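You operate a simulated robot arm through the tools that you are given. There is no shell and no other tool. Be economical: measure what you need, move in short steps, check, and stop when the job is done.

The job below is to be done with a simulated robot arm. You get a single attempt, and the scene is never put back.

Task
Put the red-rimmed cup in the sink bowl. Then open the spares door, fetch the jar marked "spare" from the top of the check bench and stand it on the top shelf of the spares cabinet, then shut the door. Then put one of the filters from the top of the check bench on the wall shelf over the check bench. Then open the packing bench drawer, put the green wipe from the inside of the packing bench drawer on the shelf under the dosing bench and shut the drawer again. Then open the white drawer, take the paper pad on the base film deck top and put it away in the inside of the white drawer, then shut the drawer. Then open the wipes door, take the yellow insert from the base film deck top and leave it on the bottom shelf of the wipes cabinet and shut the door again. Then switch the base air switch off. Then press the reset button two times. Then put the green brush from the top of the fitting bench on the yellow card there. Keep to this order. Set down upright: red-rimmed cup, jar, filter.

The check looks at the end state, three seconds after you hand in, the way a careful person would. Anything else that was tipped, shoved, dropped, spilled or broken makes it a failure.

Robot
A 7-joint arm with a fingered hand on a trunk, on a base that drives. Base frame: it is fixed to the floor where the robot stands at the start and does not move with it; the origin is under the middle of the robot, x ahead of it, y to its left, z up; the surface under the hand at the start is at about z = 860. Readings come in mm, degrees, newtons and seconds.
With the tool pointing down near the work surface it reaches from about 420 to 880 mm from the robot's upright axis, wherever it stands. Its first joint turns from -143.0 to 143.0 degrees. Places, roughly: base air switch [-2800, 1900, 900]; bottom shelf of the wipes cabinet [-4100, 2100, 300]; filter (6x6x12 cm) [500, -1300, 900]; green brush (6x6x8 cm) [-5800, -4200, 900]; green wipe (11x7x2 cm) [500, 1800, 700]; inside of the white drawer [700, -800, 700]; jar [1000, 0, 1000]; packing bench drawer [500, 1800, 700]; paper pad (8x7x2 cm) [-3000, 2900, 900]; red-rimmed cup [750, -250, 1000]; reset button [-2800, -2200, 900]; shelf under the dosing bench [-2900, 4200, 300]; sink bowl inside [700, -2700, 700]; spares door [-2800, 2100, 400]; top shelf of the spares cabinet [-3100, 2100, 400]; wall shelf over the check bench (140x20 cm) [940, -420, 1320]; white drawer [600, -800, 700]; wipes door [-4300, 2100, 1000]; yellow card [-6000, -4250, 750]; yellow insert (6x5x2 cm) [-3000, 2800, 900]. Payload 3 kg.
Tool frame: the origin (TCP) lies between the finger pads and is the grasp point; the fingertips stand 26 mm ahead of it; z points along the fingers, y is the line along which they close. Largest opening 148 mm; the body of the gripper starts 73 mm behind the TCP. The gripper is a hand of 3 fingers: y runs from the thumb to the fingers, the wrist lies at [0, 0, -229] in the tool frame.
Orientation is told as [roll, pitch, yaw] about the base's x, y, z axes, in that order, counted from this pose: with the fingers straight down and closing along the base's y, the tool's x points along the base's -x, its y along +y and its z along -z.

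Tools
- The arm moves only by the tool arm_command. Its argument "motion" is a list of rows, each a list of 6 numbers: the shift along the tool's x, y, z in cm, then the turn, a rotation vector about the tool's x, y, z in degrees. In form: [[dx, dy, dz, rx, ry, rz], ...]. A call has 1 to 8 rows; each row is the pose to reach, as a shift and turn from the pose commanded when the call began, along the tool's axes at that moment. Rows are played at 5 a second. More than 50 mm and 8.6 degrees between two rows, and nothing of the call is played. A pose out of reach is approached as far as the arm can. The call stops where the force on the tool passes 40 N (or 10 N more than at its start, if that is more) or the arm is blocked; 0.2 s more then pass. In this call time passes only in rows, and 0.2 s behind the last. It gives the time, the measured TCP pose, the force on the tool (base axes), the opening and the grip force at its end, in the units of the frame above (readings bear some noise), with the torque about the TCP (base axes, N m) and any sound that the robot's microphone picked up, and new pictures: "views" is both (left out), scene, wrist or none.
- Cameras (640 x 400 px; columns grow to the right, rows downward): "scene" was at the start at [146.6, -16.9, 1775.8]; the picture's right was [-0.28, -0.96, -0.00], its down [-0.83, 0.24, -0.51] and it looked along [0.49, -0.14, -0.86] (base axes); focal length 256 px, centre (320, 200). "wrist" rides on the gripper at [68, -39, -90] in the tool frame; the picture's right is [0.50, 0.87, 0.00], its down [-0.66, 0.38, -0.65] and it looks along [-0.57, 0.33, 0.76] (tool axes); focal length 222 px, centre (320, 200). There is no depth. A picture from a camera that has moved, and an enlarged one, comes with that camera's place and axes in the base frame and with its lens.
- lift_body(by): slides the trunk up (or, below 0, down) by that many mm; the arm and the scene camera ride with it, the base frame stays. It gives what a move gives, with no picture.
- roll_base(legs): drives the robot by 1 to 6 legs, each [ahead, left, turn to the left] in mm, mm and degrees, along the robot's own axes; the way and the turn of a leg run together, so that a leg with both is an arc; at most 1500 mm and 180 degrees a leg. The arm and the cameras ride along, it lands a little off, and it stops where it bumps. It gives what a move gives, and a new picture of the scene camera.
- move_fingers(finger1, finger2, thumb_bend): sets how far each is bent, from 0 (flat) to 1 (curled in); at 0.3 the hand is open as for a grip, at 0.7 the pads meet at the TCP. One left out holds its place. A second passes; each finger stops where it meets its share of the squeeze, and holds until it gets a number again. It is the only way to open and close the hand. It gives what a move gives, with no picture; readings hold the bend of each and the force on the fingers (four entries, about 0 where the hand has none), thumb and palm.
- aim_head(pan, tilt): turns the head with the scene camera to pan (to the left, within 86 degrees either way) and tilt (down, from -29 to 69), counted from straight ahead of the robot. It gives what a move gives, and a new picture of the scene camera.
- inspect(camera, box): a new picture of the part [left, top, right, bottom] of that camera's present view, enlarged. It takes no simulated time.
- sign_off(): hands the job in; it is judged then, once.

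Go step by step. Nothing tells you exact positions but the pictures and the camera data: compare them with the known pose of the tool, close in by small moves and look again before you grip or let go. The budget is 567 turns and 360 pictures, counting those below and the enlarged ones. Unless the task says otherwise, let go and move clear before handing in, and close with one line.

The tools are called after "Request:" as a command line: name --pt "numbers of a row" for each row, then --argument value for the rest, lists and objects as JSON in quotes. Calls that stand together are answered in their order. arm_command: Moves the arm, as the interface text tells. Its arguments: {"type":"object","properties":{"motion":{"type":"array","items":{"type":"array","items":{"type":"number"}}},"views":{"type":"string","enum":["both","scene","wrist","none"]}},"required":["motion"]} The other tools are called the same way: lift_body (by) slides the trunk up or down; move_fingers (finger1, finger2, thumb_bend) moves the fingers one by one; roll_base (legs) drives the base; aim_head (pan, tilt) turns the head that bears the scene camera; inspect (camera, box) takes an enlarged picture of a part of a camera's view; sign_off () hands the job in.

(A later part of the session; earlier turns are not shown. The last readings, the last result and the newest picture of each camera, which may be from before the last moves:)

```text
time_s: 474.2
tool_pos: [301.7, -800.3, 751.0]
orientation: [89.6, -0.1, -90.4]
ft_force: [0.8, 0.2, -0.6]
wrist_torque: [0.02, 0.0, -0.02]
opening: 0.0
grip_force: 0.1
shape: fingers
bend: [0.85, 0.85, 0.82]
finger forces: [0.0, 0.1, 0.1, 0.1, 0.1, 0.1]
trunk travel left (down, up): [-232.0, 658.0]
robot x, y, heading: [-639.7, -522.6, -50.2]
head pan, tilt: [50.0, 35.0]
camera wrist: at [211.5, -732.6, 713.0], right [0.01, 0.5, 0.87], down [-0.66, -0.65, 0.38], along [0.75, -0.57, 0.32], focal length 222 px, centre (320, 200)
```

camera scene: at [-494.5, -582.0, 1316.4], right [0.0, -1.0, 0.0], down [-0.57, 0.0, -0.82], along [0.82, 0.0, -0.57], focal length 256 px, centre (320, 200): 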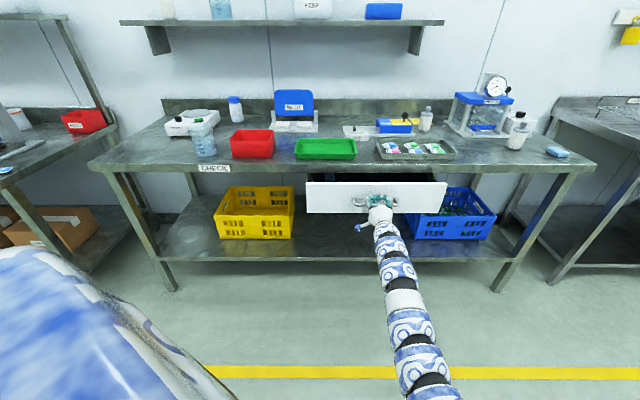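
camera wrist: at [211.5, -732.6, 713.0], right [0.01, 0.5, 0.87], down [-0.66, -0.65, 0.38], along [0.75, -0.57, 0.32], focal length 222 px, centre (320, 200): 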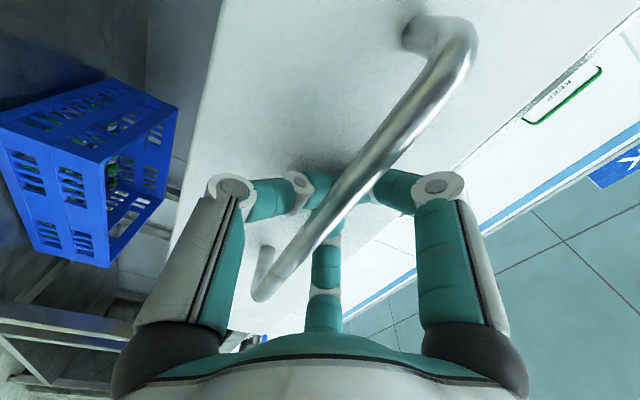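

Hooked well; the drawer follows. I pull it the rest of the way.

Request:
roll_base --legs '[[-124, -149, 0]]'

Request:
inspect --camera "scene" --box '[260, 130, 460, 250]'

```text
time_s: 475.8
tool_pos: [106.8, -802.5, 751.5]
orientation: [89.6, -0.1, -90.3]
ft_force: [0.3, -0.6, -0.3]
wrist_torque: [-0.01, -0.01, 0.01]
opening: 0.2
grip_force: 0.0
shape: fingers
bend: [0.85, 0.85, 0.82]
finger forces: [0.0, 0.0, 0.0, 0.1, 0.2, 0.1]
trunk travel left (down, up): [-232.0, 658.0]
robot x, y, heading: [-834.1, -524.3, -50.4]
head pan, tilt: [50.0, 35.0]
camera scene: at [-690.1, -584.8, 1316.4], right [0.0, -1.0, 0.0], down [-0.57, 0.0, -0.82], along [0.82, 0.0, -0.57], focal length 256 px, centre (320, 200)
```

scene: 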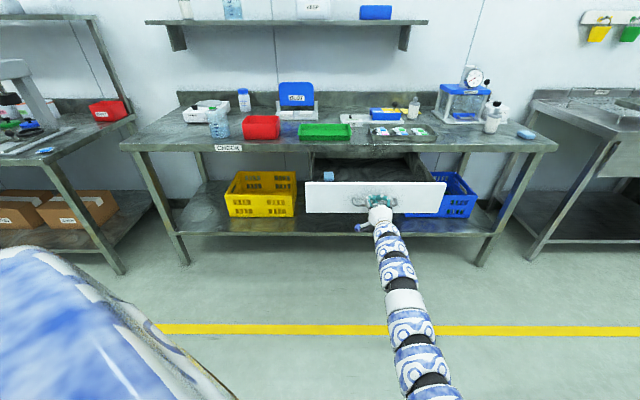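

```text
3.20 times, centred on (360, 190) of scene
camera zoom: at [-690.1, -584.8, 1316.4], right [0.0, -1.0, 0.0], down [-0.57, 0.0, -0.82], along [0.82, 0.0, -0.57], focal length 820 px, centre (192, 232)
```

zoom: 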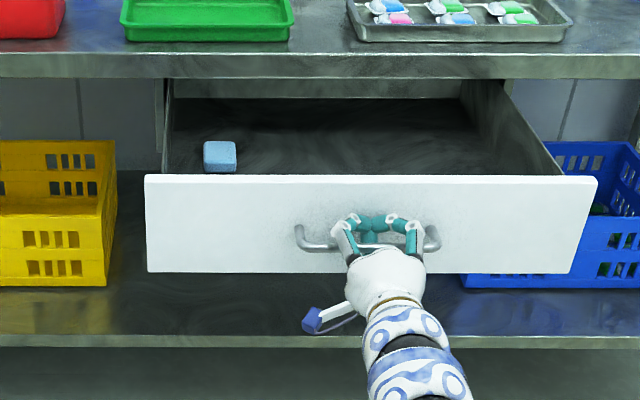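

The white drawer is open about 270 mm. I release, retreat and set the hand pointing down for the pad.

Request:
roll_base --legs '[[6, 7, 0]]'

Request:
move_fingers --finger1 0.3 --finger2 0.3 --thumb_bend 0.3

Request:
roll_base --legs '[[-160, -193, 0]]'

Request:
arm_command --pt "0 0 0 0 0 -8.5" --pt "0 0 0 0 0 -17" --pt "0 0 0 0 0 -25.5" --pt "0 0 0 0 0 -34" --pt "0 0 0 0 0 -42.5" --pt "0 0 0 0 0 -51" --pt "0 0 0 0 0 -59.5" --pt "0 0 0 0 0 -68" --views "none"

Request:
arm_command --pt "0 0 0 0 0 -8" --pt "0 0 0 0 0 -16" --pt "0 0 0 0 0 -22" --views "none"

Request:
arm_command --pt "0 0 -2 0 8.5 0" --pt "0 0 -4 0 17 0" --pt "0 0 -6 0 25.5 0" --pt "0 0 -8 0 34 0" --pt "0 0 -10 0 42.5 0" --pt "0 0 -12 0 51 0" --pt "0 0 -14 0 59.5 0" --pt "0 0 -16 0 68 0" --views "none"

Request:
arm_command --pt "0.5 0 0 0 8 0" --pt "1 0 0 0 16 0" --pt "1.5 0 0 0 22 0" --pt "1.5 0 0 0 22 0" --views "none"

Request:
lift_body --by 200

```text
time_s: 476.5
tool_pos: [116.2, -802.5, 752.3]
orientation: [89.7, -0.1, -90.3]
ft_force: [-0.5, 0.6, -0.2]
wrist_torque: [0.0, 0.02, 0.02]
opening: 0.0
grip_force: 0.0
shape: fingers
bend: [0.86, 0.86, 0.82]
finger forces: [0.1, 0.0, 0.0, 0.1, 0.0, 0.0]
trunk travel left (down, up): [-232.0, 658.0]
robot x, y, heading: [-821.5, -525.0, -49.8]
head pan, tilt: [50.0, 35.0]
camera scene: at [-681.3, -585.0, 1316.4], right [0.0, -1.0, 0.0], down [-0.57, 0.0, -0.82], along [0.82, 0.0, -0.57], focal length 256 px, centre (320, 200)
```

scene: 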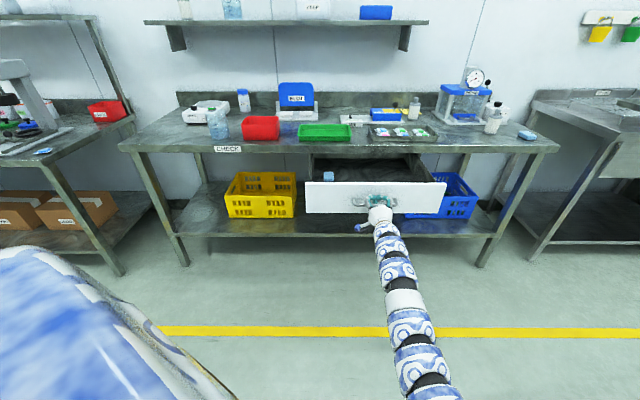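

```text
time_s: 477.5
tool_pos: [115.5, -802.6, 751.4]
orientation: [89.6, -0.1, -90.4]
ft_force: [0.2, -0.2, 0.3]
wrist_torque: [-0.02, 0.0, 0.03]
opening: 126.2
grip_force: 0.0
shape: fingers
bend: [0.3, 0.3, 0.3]
finger forces: [0.0, 0.0, 0.0, 0.0, 0.1, 0.1]
trunk travel left (down, up): [-232.0, 658.0]
robot x, y, heading: [-821.9, -525.5, -50.1]
head pan, tilt: [50.0, 35.0]
```

```text
time_s: 479.3
tool_pos: [-137.5, -805.1, 751.1]
orientation: [89.6, -0.1, -90.3]
ft_force: [0.3, -0.6, -0.2]
wrist_torque: [0.0, -0.02, 0.0]
opening: 126.7
grip_force: 0.1
shape: fingers
bend: [0.3, 0.3, 0.3]
finger forces: [0.1, 0.0, 0.1, 0.0, 0.1, 0.1]
trunk travel left (down, up): [-232.0, 658.0]
robot x, y, heading: [-1077.9, -525.4, -50.2]
head pan, tilt: [50.0, 35.0]
camera scene: at [-934.7, -587.8, 1316.4], right [0.0, -1.0, 0.0], down [-0.57, 0.0, -0.82], along [0.82, 0.0, -0.57], focal length 256 px, centre (320, 200)
```

scene: 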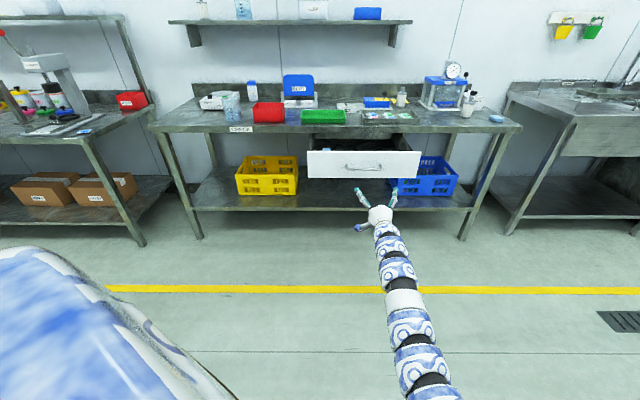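

```text
time_s: 481.1
tool_pos: [-137.3, -805.1, 751.9]
orientation: [89.2, -68.3, -89.3]
ft_force: [-0.5, 0.3, -0.7]
wrist_torque: [-0.01, 0.0, 0.0]
opening: 126.4
grip_force: 0.1
shape: fingers
bend: [0.3, 0.3, 0.3]
finger forces: [0.0, 0.0, 0.0, 0.0, 0.0, 0.1]
trunk travel left (down, up): [-232.0, 658.0]
robot x, y, heading: [-1075.3, -526.3, -49.8]
head pan, tilt: [50.0, 35.0]
```

```text
time_s: 481.9
tool_pos: [-138.8, -805.2, 750.5]
orientation: [-28.4, -89.6, 28.1]
ft_force: [-0.6, -0.2, -0.4]
wrist_torque: [0.0, 0.01, 0.01]
opening: 126.3
grip_force: 0.1
shape: fingers
bend: [0.3, 0.3, 0.3]
finger forces: [0.0, 0.0, 0.1, 0.1, 0.0, 0.1]
trunk travel left (down, up): [-232.0, 658.0]
robot x, y, heading: [-1076.1, -527.5, -50.2]
head pan, tilt: [50.0, 35.0]
```

```text
time_s: 483.7
tool_pos: [-297.9, -806.3, 754.0]
orientation: [-0.1, -21.6, -0.4]
ft_force: [-0.1, 0.1, 0.5]
wrist_torque: [0.0, -0.04, 0.01]
opening: 127.1
grip_force: 0.0
shape: fingers
bend: [0.3, 0.3, 0.3]
finger forces: [0.1, 0.0, 0.1, 0.0, 0.0, 0.1]
trunk travel left (down, up): [-232.0, 658.0]
robot x, y, heading: [-1079.4, -525.9, -50.1]
head pan, tilt: [50.0, 35.0]
```

```text
time_s: 484.7
tool_pos: [-312.5, -803.9, 747.3]
orientation: [0.0, 0.4, -0.3]
ft_force: [0.1, -0.3, 0.6]
wrist_torque: [0.0, -0.02, 0.0]
opening: 127.0
grip_force: 0.0
shape: fingers
bend: [0.3, 0.3, 0.3]
finger forces: [0.1, 0.0, 0.0, 0.1, 0.0, 0.0]
trunk travel left (down, up): [-232.0, 658.0]
robot x, y, heading: [-1078.0, -527.7, -50.2]
head pan, tilt: [50.0, 35.0]
```

```text
time_s: 486.9
tool_pos: [-312.6, -804.4, 948.4]
orientation: [0.0, 0.4, -0.3]
ft_force: [-0.2, 0.4, 0.3]
wrist_torque: [-0.03, 0.01, 0.01]
opening: 127.2
grip_force: 0.1
shape: fingers
bend: [0.3, 0.3, 0.3]
finger forces: [0.0, 0.0, 0.0, 0.0, 0.0, 0.0]
trunk travel left (down, up): [-432.0, 458.0]
robot x, y, heading: [-1077.9, -525.7, -50.1]
head pan, tilt: [50.0, 35.0]
```

Request:
roll_base --legs '[[0, 0, 180], [799, -670, 0], [799, -670, 0], [799, -670, 0], [450, 536, 0]]'

Request:
lift_body --by 150

Request:
aim_head --pan 55 --tilt 40

```text
time_s: 513.1
tool_pos: [-2642.0, 2821.0, 946.8]
orientation: [-0.1, 0.5, -178.8]
ft_force: [0.5, 0.1, 0.0]
wrist_torque: [0.03, -0.02, 0.0]
opening: 127.1
grip_force: 0.1
shape: fingers
bend: [0.3, 0.3, 0.3]
finger forces: [0.1, 0.0, 0.0, 0.0, 0.0, 0.0]
trunk travel left (down, up): [-432.0, 458.0]
robot x, y, heading: [-1869.1, 2566.1, 131.2]
head pan, tilt: [50.0, 35.0]
camera scene: at [-2010.9, 2626.2, 1516.4], right [-0.02, 1.0, 0.0], down [0.57, 0.01, -0.82], along [-0.82, -0.02, -0.57], focal length 256 px, centre (320, 200)
```

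scene: 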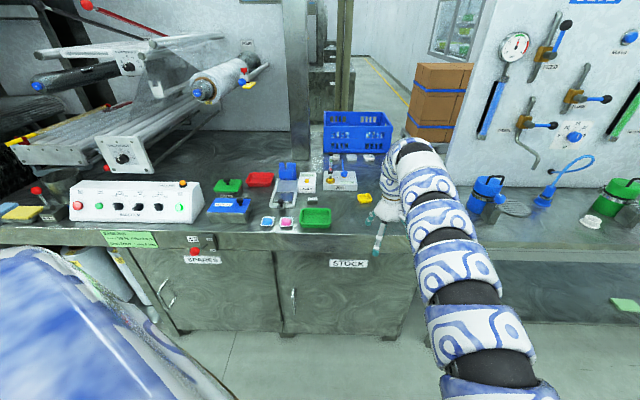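

```text
time_s: 514.8
tool_pos: [-2641.3, 2821.4, 1097.7]
orientation: [-0.1, 0.4, -178.8]
ft_force: [0.2, 0.6, 0.0]
wrist_torque: [0.0, -0.02, 0.0]
opening: 127.0
grip_force: 0.0
shape: fingers
bend: [0.3, 0.3, 0.3]
finger forces: [0.0, 0.0, 0.0, 0.0, 0.1, 0.0]
trunk travel left (down, up): [-582.0, 308.0]
robot x, y, heading: [-1869.8, 2567.6, 131.2]
head pan, tilt: [50.0, 35.0]
```

```text
time_s: 515.5
tool_pos: [-2642.7, 2820.7, 1097.7]
orientation: [-0.1, 0.5, -178.7]
ft_force: [-0.1, 0.0, 0.8]
wrist_torque: [-0.02, -0.01, 0.01]
opening: 126.9
grip_force: 0.0
shape: fingers
bend: [0.3, 0.3, 0.3]
finger forces: [0.1, 0.0, 0.1, 0.0, 0.0, 0.0]
trunk travel left (down, up): [-582.0, 308.0]
robot x, y, heading: [-1873.0, 2568.3, 131.2]
head pan, tilt: [55.0, 40.0]
camera scene: at [-2007.3, 2619.0, 1658.8], right [-0.11, 0.99, 0.0], down [0.64, 0.07, -0.77], along [-0.76, -0.08, -0.64], focal length 256 px, centre (320, 200)
```

scene: 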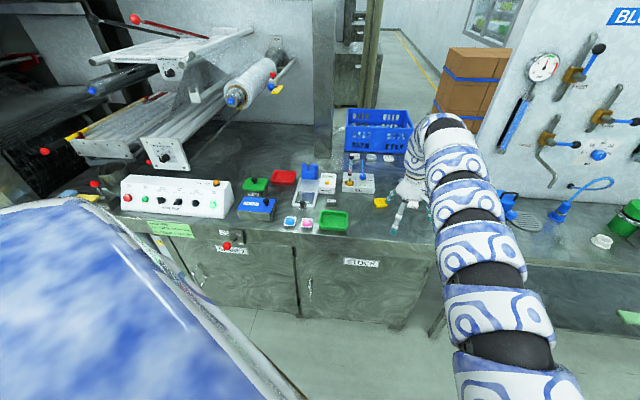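

Request:
arm_command --pt "0 0 0 0 0 0" --views "wrist"

Request:
inspect --camera "scene" --box '[230, 130, 430, 250]'

```text
time_s: 515.9
tool_pos: [-2641.3, 2821.7, 1098.3]
orientation: [-0.1, 0.5, -178.9]
ft_force: [-0.7, 0.1, -0.3]
wrist_torque: [0.05, 0.02, -0.01]
opening: 127.1
grip_force: 0.1
shape: fingers
bend: [0.3, 0.3, 0.3]
finger forces: [0.1, 0.1, 0.0, 0.1, 0.0, 0.0]
trunk travel left (down, up): [-582.0, 308.0]
robot x, y, heading: [-1869.8, 2567.6, 131.3]
head pan, tilt: [55.0, 40.0]
camera wrist: at [-2575.9, 2862.0, 1187.4], right [0.52, -0.85, 0.0], down [-0.65, -0.39, 0.65], along [-0.55, -0.34, -0.76], focal length 222 px, centre (320, 200)
```

wrist: 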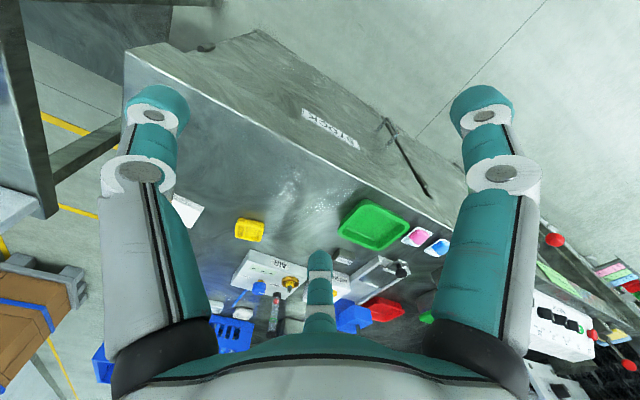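

```text
3.20 times, centred on (330, 190) of scene
camera zoom: at [-2007.2, 2618.9, 1658.8], right [-0.11, 0.99, 0.0], down [0.64, 0.07, -0.77], along [-0.76, -0.08, -0.64], focal length 820 px, centre (288, 232)
```

zoom: 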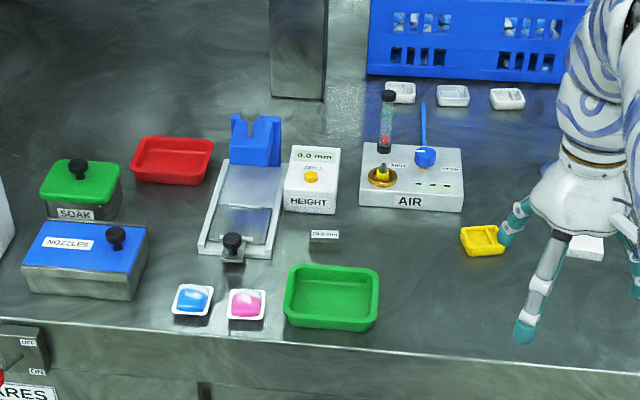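

The paper pad is near (-2963,2928) and the yellow insert near (-2954,2803). I move over the pad.

Request:
roll_base --legs '[[285, 166, -1.2]]'

Request:
lift_body --by -100

Request:
arm_command --pt "0 0 0 0 0 0" --views "wrist"

```text
time_s: 518.1
tool_pos: [-2946.1, 2949.2, 1097.9]
orientation: [0.0, 0.5, 179.9]
ft_force: [-0.4, -0.5, -0.1]
wrist_torque: [0.03, 0.03, 0.0]
opening: 127.2
grip_force: 0.1
shape: fingers
bend: [0.3, 0.3, 0.3]
finger forces: [0.0, 0.0, 0.0, 0.1, 0.0, 0.0]
trunk travel left (down, up): [-582.0, 308.0]
robot x, y, heading: [-2180.8, 2672.4, 129.8]
head pan, tilt: [55.0, 40.0]
camera scene: at [-2316.7, 2730.7, 1658.7], right [-0.09, 1.0, 0.0], down [0.64, 0.06, -0.77], along [-0.76, -0.07, -0.64], focal length 256 px, centre (320, 200)
```

scene: 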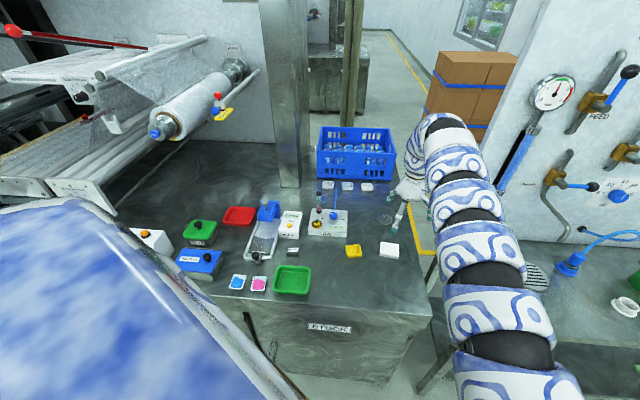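

```text
time_s: 519.4
tool_pos: [-2946.5, 2948.3, 997.3]
orientation: [-0.1, 0.5, 179.8]
ft_force: [-0.5, 0.4, 0.5]
wrist_torque: [0.0, 0.0, 0.0]
opening: 127.0
grip_force: 0.1
shape: fingers
bend: [0.3, 0.3, 0.3]
finger forces: [0.0, 0.0, 0.1, 0.0, 0.1, 0.1]
trunk travel left (down, up): [-482.0, 408.0]
robot x, y, heading: [-2182.1, 2676.9, 130.4]
head pan, tilt: [55.0, 40.0]
```

```text
time_s: 519.8
tool_pos: [-2946.2, 2946.7, 997.0]
orientation: [-0.1, 0.5, 180.0]
ft_force: [-0.1, 0.0, 0.2]
wrist_torque: [0.03, -0.03, -0.01]
opening: 126.9
grip_force: 0.1
shape: fingers
bend: [0.3, 0.3, 0.3]
finger forces: [0.1, 0.1, 0.1, 0.1, 0.1, 0.1]
trunk travel left (down, up): [-482.0, 408.0]
robot x, y, heading: [-2182.0, 2673.9, 129.8]
head pan, tilt: [55.0, 40.0]
camera wrist: at [-2878.7, 2986.6, 1087.3], right [0.5, -0.87, 0.0], down [-0.66, -0.38, 0.65], along [-0.56, -0.33, -0.76], focal length 222 px, centre (320, 200)
```

wrist: 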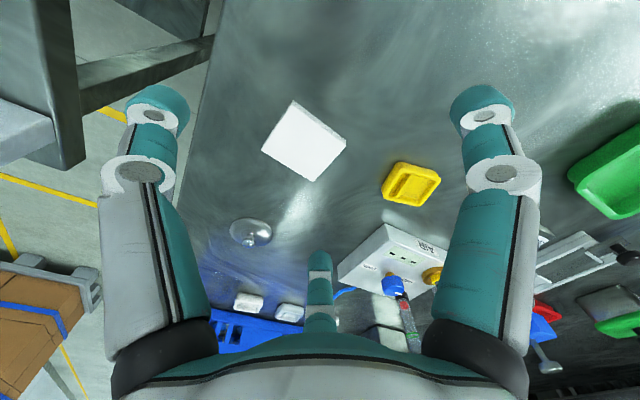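

Request:
roll_base --legs '[[22, 25, 0]]'

Request:
lift_body --by -85

Request:
arm_command --pt "0 0 0 0 0 0" --views "wrist"

```text
time_s: 520.6
tool_pos: [-2979.9, 2949.3, 996.3]
orientation: [-0.1, 0.3, 179.9]
ft_force: [0.1, -0.2, -0.5]
wrist_torque: [0.02, -0.03, 0.0]
opening: 127.0
grip_force: 0.0
shape: fingers
bend: [0.3, 0.3, 0.3]
finger forces: [0.0, 0.1, 0.1, 0.0, 0.0, 0.0]
trunk travel left (down, up): [-482.0, 408.0]
robot x, y, heading: [-2216.2, 2671.8, 129.8]
head pan, tilt: [55.0, 40.0]
camera scene: at [-2349.8, 2731.0, 1558.7], right [-0.09, 1.0, 0.0], down [0.64, 0.06, -0.77], along [-0.76, -0.07, -0.64], focal length 256 px, centre (320, 200)
```

scene: 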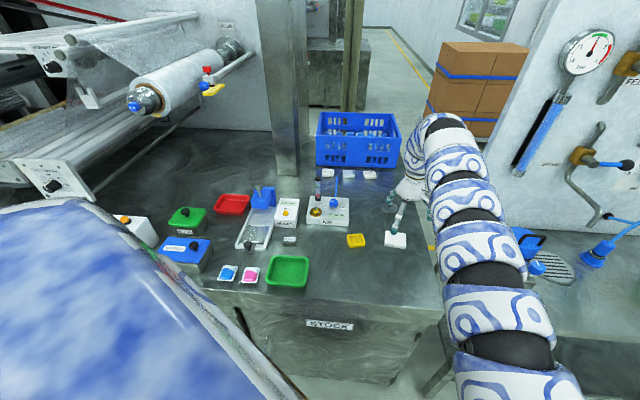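

```text
time_s: 521.9
tool_pos: [-2978.5, 2948.9, 912.0]
orientation: [-0.1, 0.4, 179.9]
ft_force: [-0.1, -1.0, 0.0]
wrist_torque: [-0.01, 0.02, 0.0]
opening: 126.9
grip_force: 0.0
shape: fingers
bend: [0.3, 0.3, 0.3]
finger forces: [0.1, 0.0, 0.0, 0.1, 0.1, 0.1]
trunk travel left (down, up): [-397.0, 493.0]
robot x, y, heading: [-2213.2, 2675.1, 130.3]
head pan, tilt: [55.0, 40.0]
```

```text
time_s: 522.3
tool_pos: [-2978.8, 2948.5, 912.4]
orientation: [0.0, 0.4, 179.9]
ft_force: [0.6, -0.2, 0.2]
wrist_torque: [-0.02, 0.04, -0.02]
opening: 127.0
grip_force: 0.0
shape: fingers
bend: [0.3, 0.3, 0.3]
finger forces: [0.0, 0.0, 0.1, 0.0, 0.0, 0.0]
trunk travel left (down, up): [-397.0, 493.0]
robot x, y, heading: [-2213.9, 2678.1, 130.0]
head pan, tilt: [55.0, 40.0]
camera wrist: at [-2912.1, 2986.9, 1002.3], right [0.5, -0.87, 0.0], down [-0.66, -0.38, 0.65], along [-0.56, -0.33, -0.76], focal length 222 px, centre (320, 200)
```

wrist: 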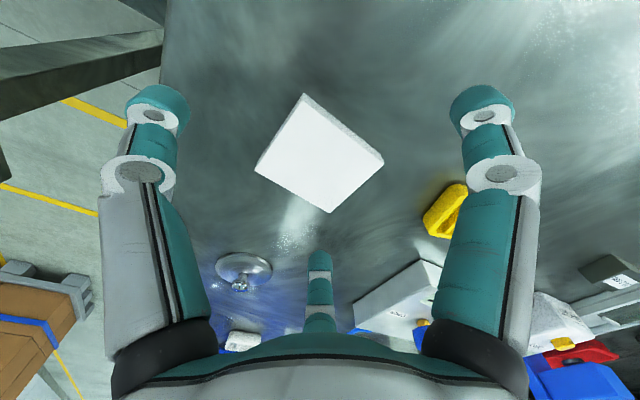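

Request:
lift_body --by -31

Request:
move_fingers --finger1 0.45 --finger2 0.45 --thumb_bend 0.45

Request:
arm_command --pt "0 0 0 0 0 0" --views "wrist"

```text
time_s: 523.0
tool_pos: [-2980.0, 2947.4, 880.3]
orientation: [-0.1, 0.4, 179.9]
ft_force: [0.5, -0.6, 0.8]
wrist_torque: [0.01, -0.01, 0.04]
opening: 126.9
grip_force: 0.1
shape: fingers
bend: [0.3, 0.3, 0.3]
finger forces: [0.0, 0.1, 0.0, 0.0, 0.1, 0.1]
trunk travel left (down, up): [-366.0, 524.0]
robot x, y, heading: [-2215.1, 2674.6, 130.1]
head pan, tilt: [55.0, 40.0]
```

```text
time_s: 524.0
tool_pos: [-2978.2, 2948.3, 882.1]
orientation: [0.0, 0.3, 179.9]
ft_force: [-2.4, 0.2, 15.6]
wrist_torque: [-0.26, 0.07, 0.0]
opening: 81.9
grip_force: 8.2
shape: fingers
bend: [0.44, 0.43, 0.45]
finger forces: [6.4, 6.8, 0.0, 0.0, 3.1, 0.0]
trunk travel left (down, up): [-366.0, 524.0]
robot x, y, heading: [-2215.8, 2675.1, 130.1]
head pan, tilt: [55.0, 40.0]
```

```text
time_s: 524.4
tool_pos: [-2978.0, 2949.0, 882.0]
orientation: [0.0, 0.2, 179.9]
ft_force: [-1.9, 0.0, 18.0]
wrist_torque: [-0.33, 0.07, 0.01]
opening: 81.7
grip_force: 9.2
shape: fingers
bend: [0.44, 0.42, 0.45]
finger forces: [8.1, 7.6, 0.1, 0.0, 3.1, 0.0]
trunk travel left (down, up): [-366.0, 524.0]
robot x, y, heading: [-2216.7, 2672.9, 129.9]
head pan, tilt: [55.0, 40.0]
camera wrist: at [-2911.4, 2986.7, 972.6], right [0.5, -0.87, 0.0], down [-0.66, -0.38, 0.65], along [-0.56, -0.32, -0.76], focal length 222 px, centre (320, 200)
```

wrist: 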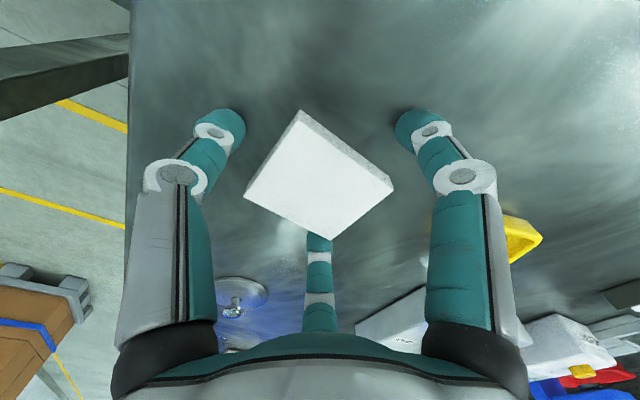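

Request:
lift_body --by 6

Request:
move_fingers --finger1 0.7 --finger2 0.7 --thumb_bend 0.65

Request:
lift_body --by 50

Request:
arm_command --pt "0 0 0 0 0 0" --views "wrist"

```text
time_s: 525.0
tool_pos: [-2978.7, 2947.7, 885.8]
orientation: [-0.1, 0.5, 180.0]
ft_force: [0.0, 0.5, 0.3]
wrist_torque: [0.07, 0.01, 0.0]
opening: 79.2
grip_force: 0.1
shape: fingers
bend: [0.45, 0.45, 0.45]
finger forces: [0.0, 0.1, 0.0, 0.0, 0.0, 0.0]
trunk travel left (down, up): [-372.0, 518.0]
robot x, y, heading: [-2216.1, 2677.6, 130.0]
head pan, tilt: [55.0, 40.0]
```

```text
time_s: 526.0
tool_pos: [-2979.0, 2948.8, 886.7]
orientation: [-0.1, 0.4, 180.0]
ft_force: [0.9, -1.4, 1.1]
wrist_torque: [-0.08, 0.03, 0.0]
opening: 44.3
grip_force: 13.3
shape: fingers
bend: [0.51, 0.55, 0.61]
finger forces: [9.4, 9.4, 0.1, 0.0, 6.6, 0.0]
trunk travel left (down, up): [-372.0, 518.0]
robot x, y, heading: [-2215.6, 2676.1, 130.1]
head pan, tilt: [55.0, 40.0]
```

```text
time_s: 526.9
tool_pos: [-2978.8, 2947.8, 936.6]
orientation: [-0.1, 0.3, 179.8]
ft_force: [-0.2, -0.2, 1.9]
wrist_torque: [-0.07, 0.09, 0.0]
opening: 44.1
grip_force: 12.4
shape: fingers
bend: [0.51, 0.55, 0.61]
finger forces: [9.3, 9.4, 0.0, 0.0, 6.4, 0.1]
trunk travel left (down, up): [-422.0, 468.0]
robot x, y, heading: [-2214.9, 2676.0, 130.1]
head pan, tilt: [55.0, 40.0]
```

```text
time_s: 527.3
tool_pos: [-2977.4, 2948.1, 936.8]
orientation: [-0.2, 0.5, 179.9]
ft_force: [0.3, 0.0, 1.4]
wrist_torque: [-0.06, 0.06, 0.0]
opening: 43.7
grip_force: 12.8
shape: fingers
bend: [0.51, 0.55, 0.61]
finger forces: [9.4, 9.4, 0.0, 0.0, 6.2, 0.0]
trunk travel left (down, up): [-422.0, 468.0]
robot x, y, heading: [-2213.4, 2676.4, 130.2]
head pan, tilt: [55.0, 40.0]
camera wrist: at [-2912.1, 2987.0, 1027.2], right [0.5, -0.87, 0.0], down [-0.66, -0.38, 0.65], along [-0.56, -0.33, -0.76], focal length 222 px, centre (320, 200)
```

wrist: 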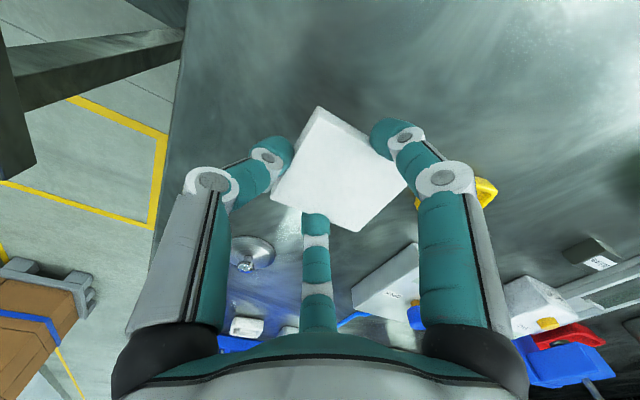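

The pad is held. I carry it back to the white drawer.

Request:
lift_body --by 110

Request:
roll_base --legs '[[-726, -866, 0], [-817, 686, 0], [-817, 686, 0], [-817, 686, 0], [0, 0, -180]]'

Request:
aim_head --pan 50 --tilt 40

```text
time_s: 528.7
tool_pos: [-2979.4, 2946.5, 1046.6]
orientation: [-0.1, 0.4, 179.9]
ft_force: [-0.3, -0.2, 1.2]
wrist_torque: [-0.06, 0.06, 0.01]
opening: 43.3
grip_force: 12.5
shape: fingers
bend: [0.51, 0.55, 0.61]
finger forces: [9.2, 9.3, 0.1, 0.0, 5.8, 0.1]
trunk travel left (down, up): [-532.0, 358.0]
robot x, y, heading: [-2212.6, 2677.3, 129.8]
head pan, tilt: [55.0, 40.0]
```

```text
time_s: 557.3
tool_pos: [-341.5, -852.6, 1048.0]
orientation: [0.0, 0.4, -3.1]
ft_force: [0.0, -1.5, -0.7]
wrist_torque: [-0.03, -0.03, 0.03]
opening: 37.1
grip_force: 10.8
shape: fingers
bend: [0.52, 0.56, 0.64]
finger forces: [9.0, 10.2, 0.0, 0.0, 1.8, 0.0]
trunk travel left (down, up): [-532.0, 358.0]
robot x, y, heading: [-1092.9, -538.4, -52.9]
head pan, tilt: [55.0, 40.0]
camera scene: at [-955.6, -599.5, 1608.8], right [0.04, -1.0, 0.0], down [-0.64, -0.02, -0.77], along [0.77, 0.03, -0.64], focal length 256 px, centre (320, 200)
```

scene: 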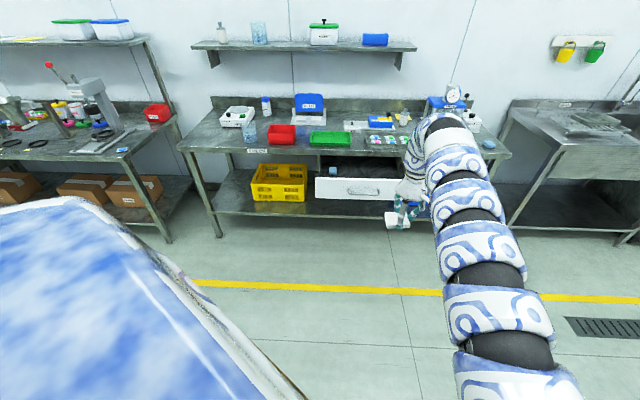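

```text
time_s: 557.9
tool_pos: [-341.2, -853.4, 1047.4]
orientation: [-0.1, 0.5, -3.0]
ft_force: [-0.2, -0.4, 0.1]
wrist_torque: [-0.02, 0.03, 0.05]
opening: 36.4
grip_force: 10.8
shape: fingers
bend: [0.52, 0.56, 0.64]
finger forces: [9.0, 10.2, 0.0, 0.1, 1.8, 0.1]
trunk travel left (down, up): [-532.0, 358.0]
robot x, y, heading: [-1088.1, -541.9, -53.1]
head pan, tilt: [50.0, 40.0]
camera scene: at [-955.6, -606.8, 1608.8], right [-0.05, -1.0, 0.0], down [-0.64, 0.03, -0.77], along [0.77, -0.04, -0.64], focal length 256 px, centre (320, 200)
```

scene: 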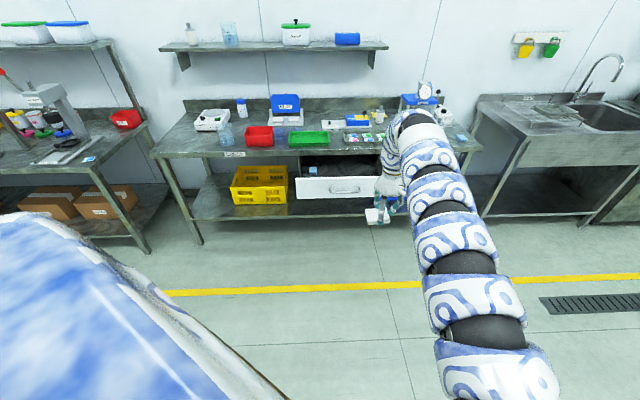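

Request:
roll_base --legs '[[300, 378, 3]]'

Request:
arm_command --pt "0 0 0 0 0 0" --views "wrist"

```text
time_s: 560.8
tool_pos: [157.8, -815.9, 1046.8]
orientation: [0.0, 0.4, -0.3]
ft_force: [-0.9, -0.3, -0.3]
wrist_torque: [-0.01, 0.03, 0.01]
opening: 36.6
grip_force: 9.7
shape: fingers
bend: [0.52, 0.56, 0.64]
finger forces: [9.0, 10.2, 0.0, 0.0, 1.8, 0.0]
trunk travel left (down, up): [-532.0, 358.0]
robot x, y, heading: [-599.6, -542.1, -50.3]
head pan, tilt: [50.0, 40.0]
camera scene: at [-466.4, -600.1, 1608.8], right [0.0, -1.0, 0.0], down [-0.64, 0.0, -0.77], along [0.77, 0.0, -0.64], focal length 256 px, centre (320, 200)
```

scene: 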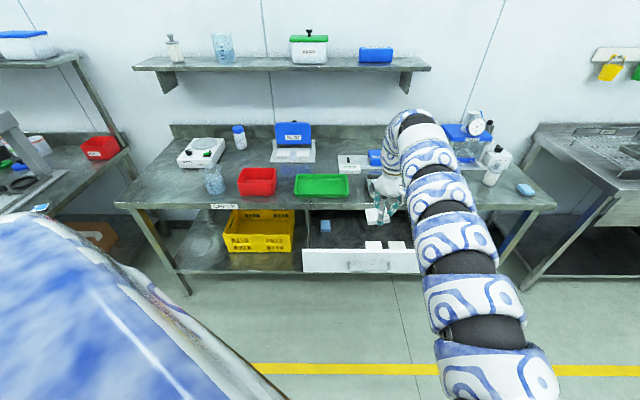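

```text
time_s: 561.2
tool_pos: [158.6, -816.1, 1046.9]
orientation: [-0.1, 0.5, -0.3]
ft_force: [0.2, 0.1, 0.3]
wrist_torque: [-0.04, 0.02, 0.0]
opening: 36.7
grip_force: 10.2
shape: fingers
bend: [0.52, 0.56, 0.64]
finger forces: [9.0, 10.2, 0.0, 0.0, 1.9, 0.0]
trunk travel left (down, up): [-532.0, 358.0]
robot x, y, heading: [-601.9, -536.4, -50.3]
head pan, tilt: [50.0, 40.0]
camera wrist: at [91.4, -854.9, 1137.2], right [-0.5, 0.87, 0.0], down [0.66, 0.38, 0.65], along [0.56, 0.32, -0.76], focal length 222 px, centre (320, 200)
```

wrist: 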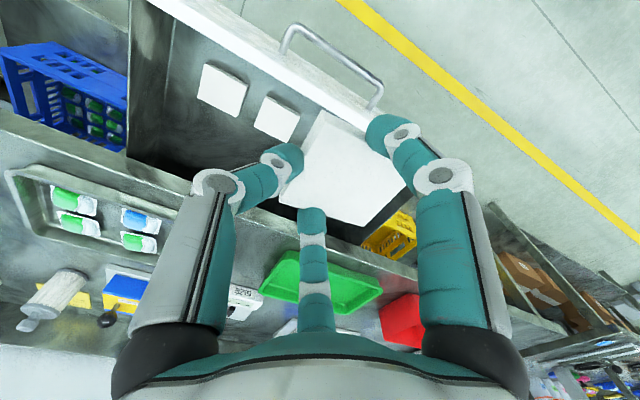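

I'll set the pad in the free left-middle part of the drawer, near (285,-700).

Request:
roll_base --legs '[[-9, 171, 0]]'

Request:
lift_body --by -200

Request:
arm_command --pt "0 0 0 0 0 0" --views "wrist"

```text
time_s: 562.7
tool_pos: [284.1, -697.7, 1047.0]
orientation: [0.0, 0.4, -0.1]
ft_force: [0.1, -0.3, 0.0]
wrist_torque: [0.0, -0.02, 0.0]
opening: 36.7
grip_force: 10.9
shape: fingers
bend: [0.52, 0.56, 0.64]
finger forces: [9.0, 10.1, 0.0, 0.0, 1.7, 0.0]
trunk travel left (down, up): [-532.0, 358.0]
robot x, y, heading: [-479.6, -427.5, -50.1]
head pan, tilt: [50.0, 40.0]
camera scene: at [-342.1, -483.5, 1608.8], right [0.0, -1.0, 0.0], down [-0.64, 0.0, -0.77], along [0.77, 0.0, -0.64], focal length 256 px, centre (320, 200)
```

scene: 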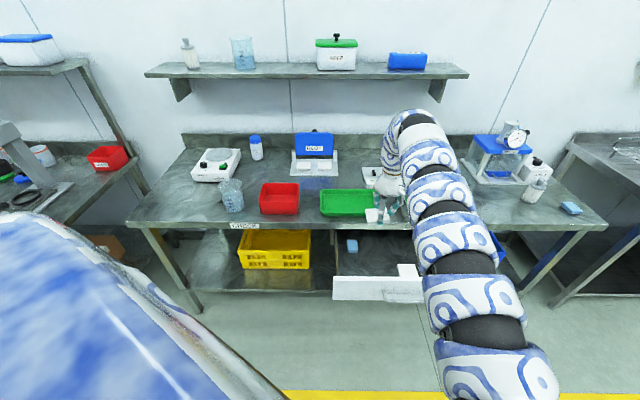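

```text
time_s: 564.8
tool_pos: [283.5, -698.3, 846.3]
orientation: [0.0, 0.4, 0.0]
ft_force: [-0.2, 0.6, -1.6]
wrist_torque: [-0.02, -0.02, 0.01]
opening: 36.6
grip_force: 10.5
shape: fingers
bend: [0.52, 0.56, 0.64]
finger forces: [9.0, 10.1, 0.0, 0.0, 1.7, 0.1]
trunk travel left (down, up): [-332.0, 558.0]
robot x, y, heading: [-479.0, -423.2, -49.9]
head pan, tilt: [50.0, 40.0]
```

```text
time_s: 565.2
tool_pos: [283.3, -699.1, 847.7]
orientation: [-0.1, 0.5, -0.1]
ft_force: [0.4, -0.3, -0.1]
wrist_torque: [-0.02, 0.01, 0.02]
opening: 36.7
grip_force: 10.6
shape: fingers
bend: [0.52, 0.56, 0.64]
finger forces: [9.0, 10.0, 0.1, 0.0, 1.8, 0.1]
trunk travel left (down, up): [-332.0, 558.0]
robot x, y, heading: [-481.6, -424.7, -49.8]
head pan, tilt: [50.0, 40.0]
camera wrist: at [216.2, -737.1, 937.1], right [-0.5, 0.87, 0.0], down [0.66, 0.38, 0.65], along [0.56, 0.33, -0.76], focal length 222 px, centre (320, 200)
```

wrist: 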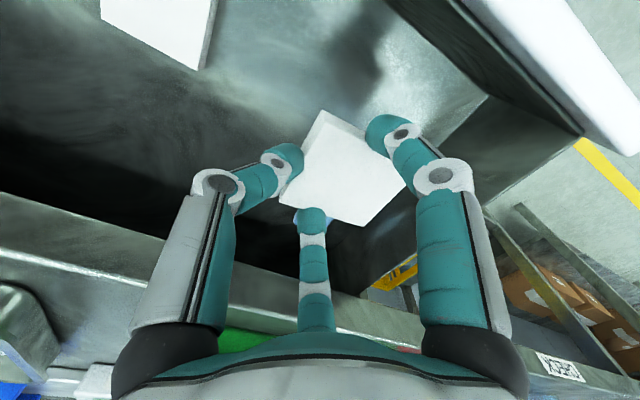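

Request:
lift_body --by -88

Request:
lift_body --by -8

Request:
lift_body --by -8

```text
time_s: 566.5
tool_pos: [282.2, -698.7, 758.5]
orientation: [-0.1, 0.3, -0.1]
ft_force: [0.4, 0.2, -0.4]
wrist_torque: [-0.03, -0.06, -0.01]
opening: 36.8
grip_force: 10.6
shape: fingers
bend: [0.52, 0.56, 0.64]
finger forces: [9.0, 10.2, 0.1, 0.1, 1.7, 0.1]
trunk travel left (down, up): [-244.0, 646.0]
robot x, y, heading: [-480.1, -425.4, -49.7]
head pan, tilt: [50.0, 40.0]
```

```text
time_s: 567.0
tool_pos: [284.3, -698.5, 750.8]
orientation: [-0.1, 0.4, 0.0]
ft_force: [-0.1, -0.3, 0.1]
wrist_torque: [-0.03, -0.02, 0.0]
opening: 36.5
grip_force: 10.8
shape: fingers
bend: [0.52, 0.56, 0.64]
finger forces: [8.9, 10.1, 0.0, 0.0, 1.6, 0.0]
trunk travel left (down, up): [-236.0, 654.0]
robot x, y, heading: [-480.5, -425.7, -49.8]
head pan, tilt: [50.0, 40.0]
```

```text
time_s: 567.6
tool_pos: [282.4, -698.1, 742.8]
orientation: [-0.1, 0.5, -0.1]
ft_force: [-0.8, 0.5, -0.6]
wrist_torque: [-0.04, 0.01, 0.0]
opening: 36.8
grip_force: 10.3
shape: fingers
bend: [0.52, 0.56, 0.64]
finger forces: [9.1, 10.1, 0.1, 0.1, 1.8, 0.0]
trunk travel left (down, up): [-228.0, 662.0]
robot x, y, heading: [-481.5, -427.8, -49.9]
head pan, tilt: [50.0, 40.0]
```

Request:
lift_body --by -8

Request:
lift_body --by -8

Request:
arm_command --pt "0 0 0 0 0 0" --views "wrist"

```text
time_s: 568.2
tool_pos: [282.3, -697.3, 735.6]
orientation: [-0.1, 0.3, 0.0]
ft_force: [1.1, -0.2, 11.2]
wrist_torque: [0.14, 0.01, 0.01]
opening: 37.0
grip_force: 11.6
shape: fingers
bend: [0.52, 0.56, 0.64]
finger forces: [10.2, 10.7, 0.1, 0.0, 2.8, 0.0]
trunk travel left (down, up): [-220.0, 670.0]
robot x, y, heading: [-481.0, -424.8, -50.0]
head pan, tilt: [50.0, 40.0]
```

```text
time_s: 568.8
tool_pos: [284.9, -698.2, 732.8]
orientation: [-0.2, -0.2, 0.0]
ft_force: [0.5, -0.7, 14.2]
wrist_torque: [0.19, 0.23, -0.01]
opening: 36.9
grip_force: 15.3
shape: fingers
bend: [0.52, 0.56, 0.63]
finger forces: [16.5, 11.3, 0.0, 0.1, 3.5, 0.1]
trunk travel left (down, up): [-212.0, 678.0]
robot x, y, heading: [-479.8, -426.7, -49.9]
head pan, tilt: [50.0, 40.0]
stopped: the force on the tool passed its limit at 41 N (the readings are from after the stop); the commanded pose is now the measured one
```

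```text
time_s: 569.2
tool_pos: [284.0, -699.7, 733.1]
orientation: [-0.1, -0.1, -0.2]
ft_force: [1.1, -0.6, 22.9]
wrist_torque: [0.35, 0.47, 0.02]
opening: 36.7
grip_force: 19.1
shape: fingers
bend: [0.52, 0.56, 0.63]
finger forces: [23.2, 11.6, 0.0, 0.0, 3.6, 0.1]
trunk travel left (down, up): [-212.0, 678.0]
robot x, y, heading: [-480.7, -424.1, -50.1]
head pan, tilt: [50.0, 40.0]
camera wrist: at [216.4, -737.0, 822.4], right [-0.5, 0.87, 0.0], down [0.65, 0.38, 0.65], along [0.57, 0.32, -0.76], focal length 222 px, centre (320, 200)
```

wrist: 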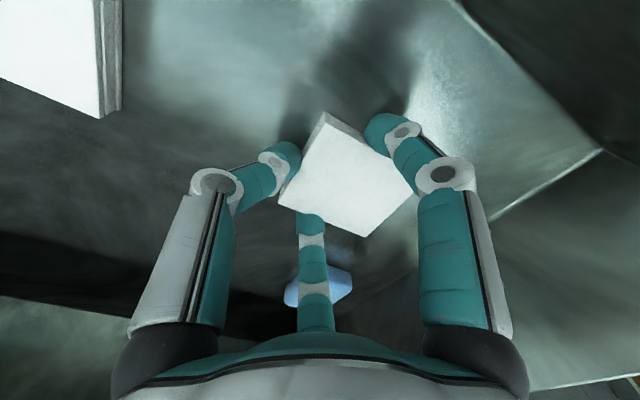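

Request:
lift_body --by 8

Request:
move_fingers --finger1 0.43 --finger2 0.43 --thumb_bend 0.43

Request:
lift_body --by 100

Request:
arm_command --pt "0 0 0 0 0 0" --views "wrist"

```text
time_s: 569.8
tool_pos: [285.2, -697.8, 737.3]
orientation: [-0.1, 0.2, -0.1]
ft_force: [-0.3, -0.2, -1.0]
wrist_torque: [-0.01, -0.01, 0.02]
opening: 37.1
grip_force: 11.3
shape: fingers
bend: [0.52, 0.56, 0.64]
finger forces: [9.4, 10.1, 0.1, 0.0, 2.5, 0.1]
trunk travel left (down, up): [-220.0, 670.0]
robot x, y, heading: [-480.8, -421.7, -50.2]
head pan, tilt: [50.0, 40.0]
```

```text
time_s: 570.8
tool_pos: [285.2, -698.3, 738.5]
orientation: [-0.1, 0.0, -0.1]
ft_force: [-0.5, -0.2, -0.4]
wrist_torque: [0.01, -0.03, 0.0]
opening: 84.6
grip_force: 0.0
shape: fingers
bend: [0.43, 0.43, 0.43]
finger forces: [0.0, 0.1, 0.1, 0.0, 0.0, 0.0]
trunk travel left (down, up): [-220.0, 670.0]
robot x, y, heading: [-480.3, -425.3, -49.9]
head pan, tilt: [50.0, 40.0]
```

```text
time_s: 572.1
tool_pos: [283.6, -699.2, 838.2]
orientation: [-0.1, 0.1, -0.1]
ft_force: [0.2, 0.2, -0.2]
wrist_torque: [0.0, -0.02, -0.03]
opening: 84.6
grip_force: 0.1
shape: fingers
bend: [0.43, 0.43, 0.43]
finger forces: [0.0, 0.0, 0.0, 0.0, 0.0, 0.0]
trunk travel left (down, up): [-320.0, 570.0]
robot x, y, heading: [-480.6, -423.2, -49.8]
head pan, tilt: [50.0, 40.0]
```

```text
time_s: 572.5
tool_pos: [283.6, -697.5, 838.7]
orientation: [0.0, 0.1, -0.1]
ft_force: [-0.4, -0.5, 0.3]
wrist_torque: [-0.02, -0.01, 0.03]
opening: 84.8
grip_force: 0.1
shape: fingers
bend: [0.43, 0.43, 0.43]
finger forces: [0.0, 0.0, 0.1, 0.0, 0.0, 0.0]
trunk travel left (down, up): [-320.0, 570.0]
robot x, y, heading: [-481.6, -425.9, -50.0]
head pan, tilt: [50.0, 40.0]
camera wrist: at [216.9, -737.2, 928.1], right [-0.5, 0.87, 0.0], down [0.66, 0.38, 0.65], along [0.57, 0.32, -0.76], focal length 222 px, centre (320, 200)
```

wrist: 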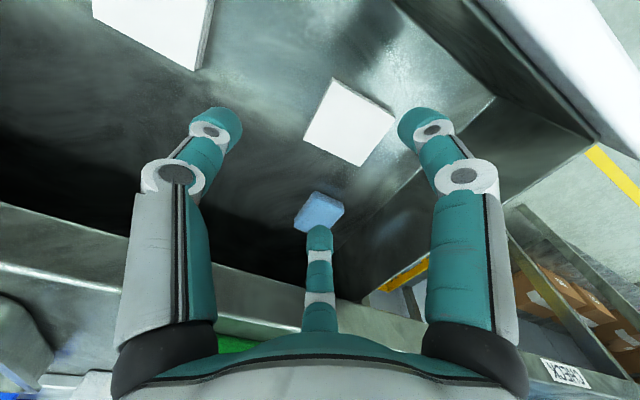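

The pad lies flat in the drawer. I rise, step back and push the drawer shut with a fist.

Request:
lift_body --by 100

Request:
roll_base --legs '[[-146, -321, 0]]'

Request:
move_fingers --finger1 0.8 --finger2 0.8 --thumb_bend 0.8

Request:
lift_body --by -172

Request:
roll_base --legs '[[64, 77, 0], [64, 77, 0]]'

```text
time_s: 573.9
tool_pos: [285.9, -699.0, 938.0]
orientation: [-0.1, 0.1, -0.1]
ft_force: [0.9, -0.4, -0.1]
wrist_torque: [0.0, 0.0, -0.03]
opening: 84.7
grip_force: 0.0
shape: fingers
bend: [0.43, 0.43, 0.43]
finger forces: [0.1, 0.0, 0.0, 0.0, 0.1, 0.0]
trunk travel left (down, up): [-420.0, 470.0]
robot x, y, heading: [-481.6, -426.0, -50.1]
head pan, tilt: [50.0, 40.0]
```

```text
time_s: 576.1
tool_pos: [-57.0, -791.4, 937.2]
orientation: [0.0, 0.2, 0.2]
ft_force: [0.4, 0.0, -0.3]
wrist_torque: [-0.01, -0.03, 0.03]
opening: 84.6
grip_force: 0.0
shape: fingers
bend: [0.43, 0.43, 0.43]
finger forces: [0.0, 0.0, 0.0, 0.1, 0.0, 0.0]
trunk travel left (down, up): [-420.0, 470.0]
robot x, y, heading: [-824.0, -523.0, -49.7]
head pan, tilt: [50.0, 40.0]
camera scene: at [-686.0, -580.2, 1497.3], right [0.01, -1.0, 0.0], down [-0.64, 0.0, -0.77], along [0.77, 0.0, -0.64], focal length 256 px, centre (320, 200)
```

scene: 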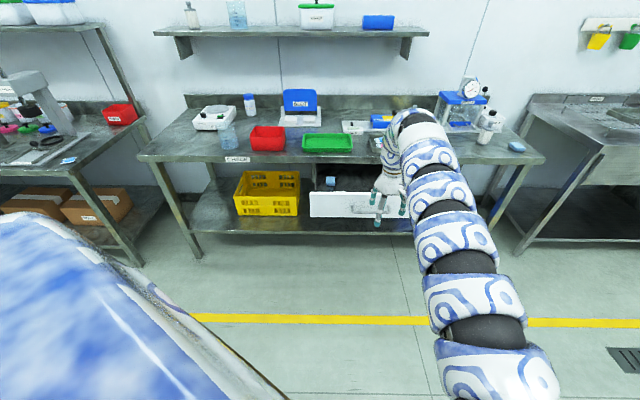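

```text
time_s: 577.1
tool_pos: [-57.0, -791.5, 937.7]
orientation: [-0.1, 0.1, 0.2]
ft_force: [0.0, -0.7, 0.9]
wrist_torque: [0.01, -0.02, 0.01]
opening: 0.4
grip_force: 0.0
shape: fingers
bend: [0.76, 0.76, 0.74]
finger forces: [0.0, 0.0, 0.0, 0.0, 0.1, 0.1]
trunk travel left (down, up): [-420.0, 470.0]
robot x, y, heading: [-822.3, -520.9, -49.9]
head pan, tilt: [50.0, 40.0]
```

```text
time_s: 579.1
tool_pos: [-57.4, -791.8, 766.0]
orientation: [-0.1, 0.1, 0.3]
ft_force: [-0.8, -0.2, -0.2]
wrist_torque: [0.0, -0.02, 0.02]
opening: 0.0
grip_force: 0.1
shape: fingers
bend: [0.76, 0.76, 0.74]
finger forces: [0.0, 0.0, 0.0, 0.0, 0.1, 0.0]
trunk travel left (down, up): [-248.0, 642.0]
robot x, y, heading: [-823.5, -524.0, -49.9]
head pan, tilt: [50.0, 40.0]
```

```text
time_s: 581.0
tool_pos: [142.1, -791.3, 765.7]
orientation: [0.0, 0.2, 0.2]
ft_force: [0.3, 0.3, -0.5]
wrist_torque: [0.02, -0.04, -0.03]
opening: 0.1
grip_force: 0.0
shape: fingers
bend: [0.76, 0.77, 0.74]
finger forces: [0.0, 0.0, 0.0, 0.1, 0.1, 0.0]
trunk travel left (down, up): [-248.0, 642.0]
robot x, y, heading: [-624.0, -520.4, -49.9]
head pan, tilt: [50.0, 40.0]
camera scene: at [-485.9, -578.3, 1325.2], right [0.0, -1.0, 0.0], down [-0.64, 0.0, -0.77], along [0.77, 0.0, -0.64], focal length 256 px, centre (320, 200)
```

scene: 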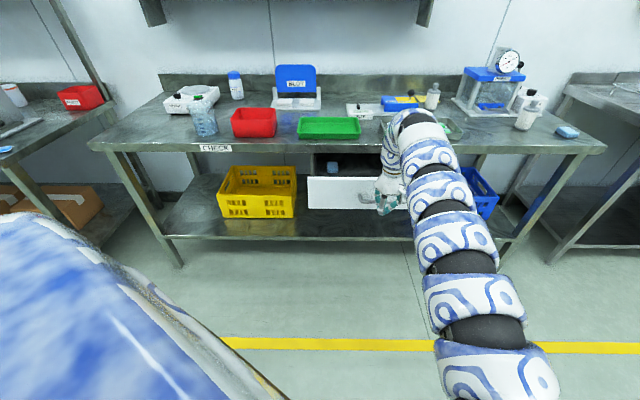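

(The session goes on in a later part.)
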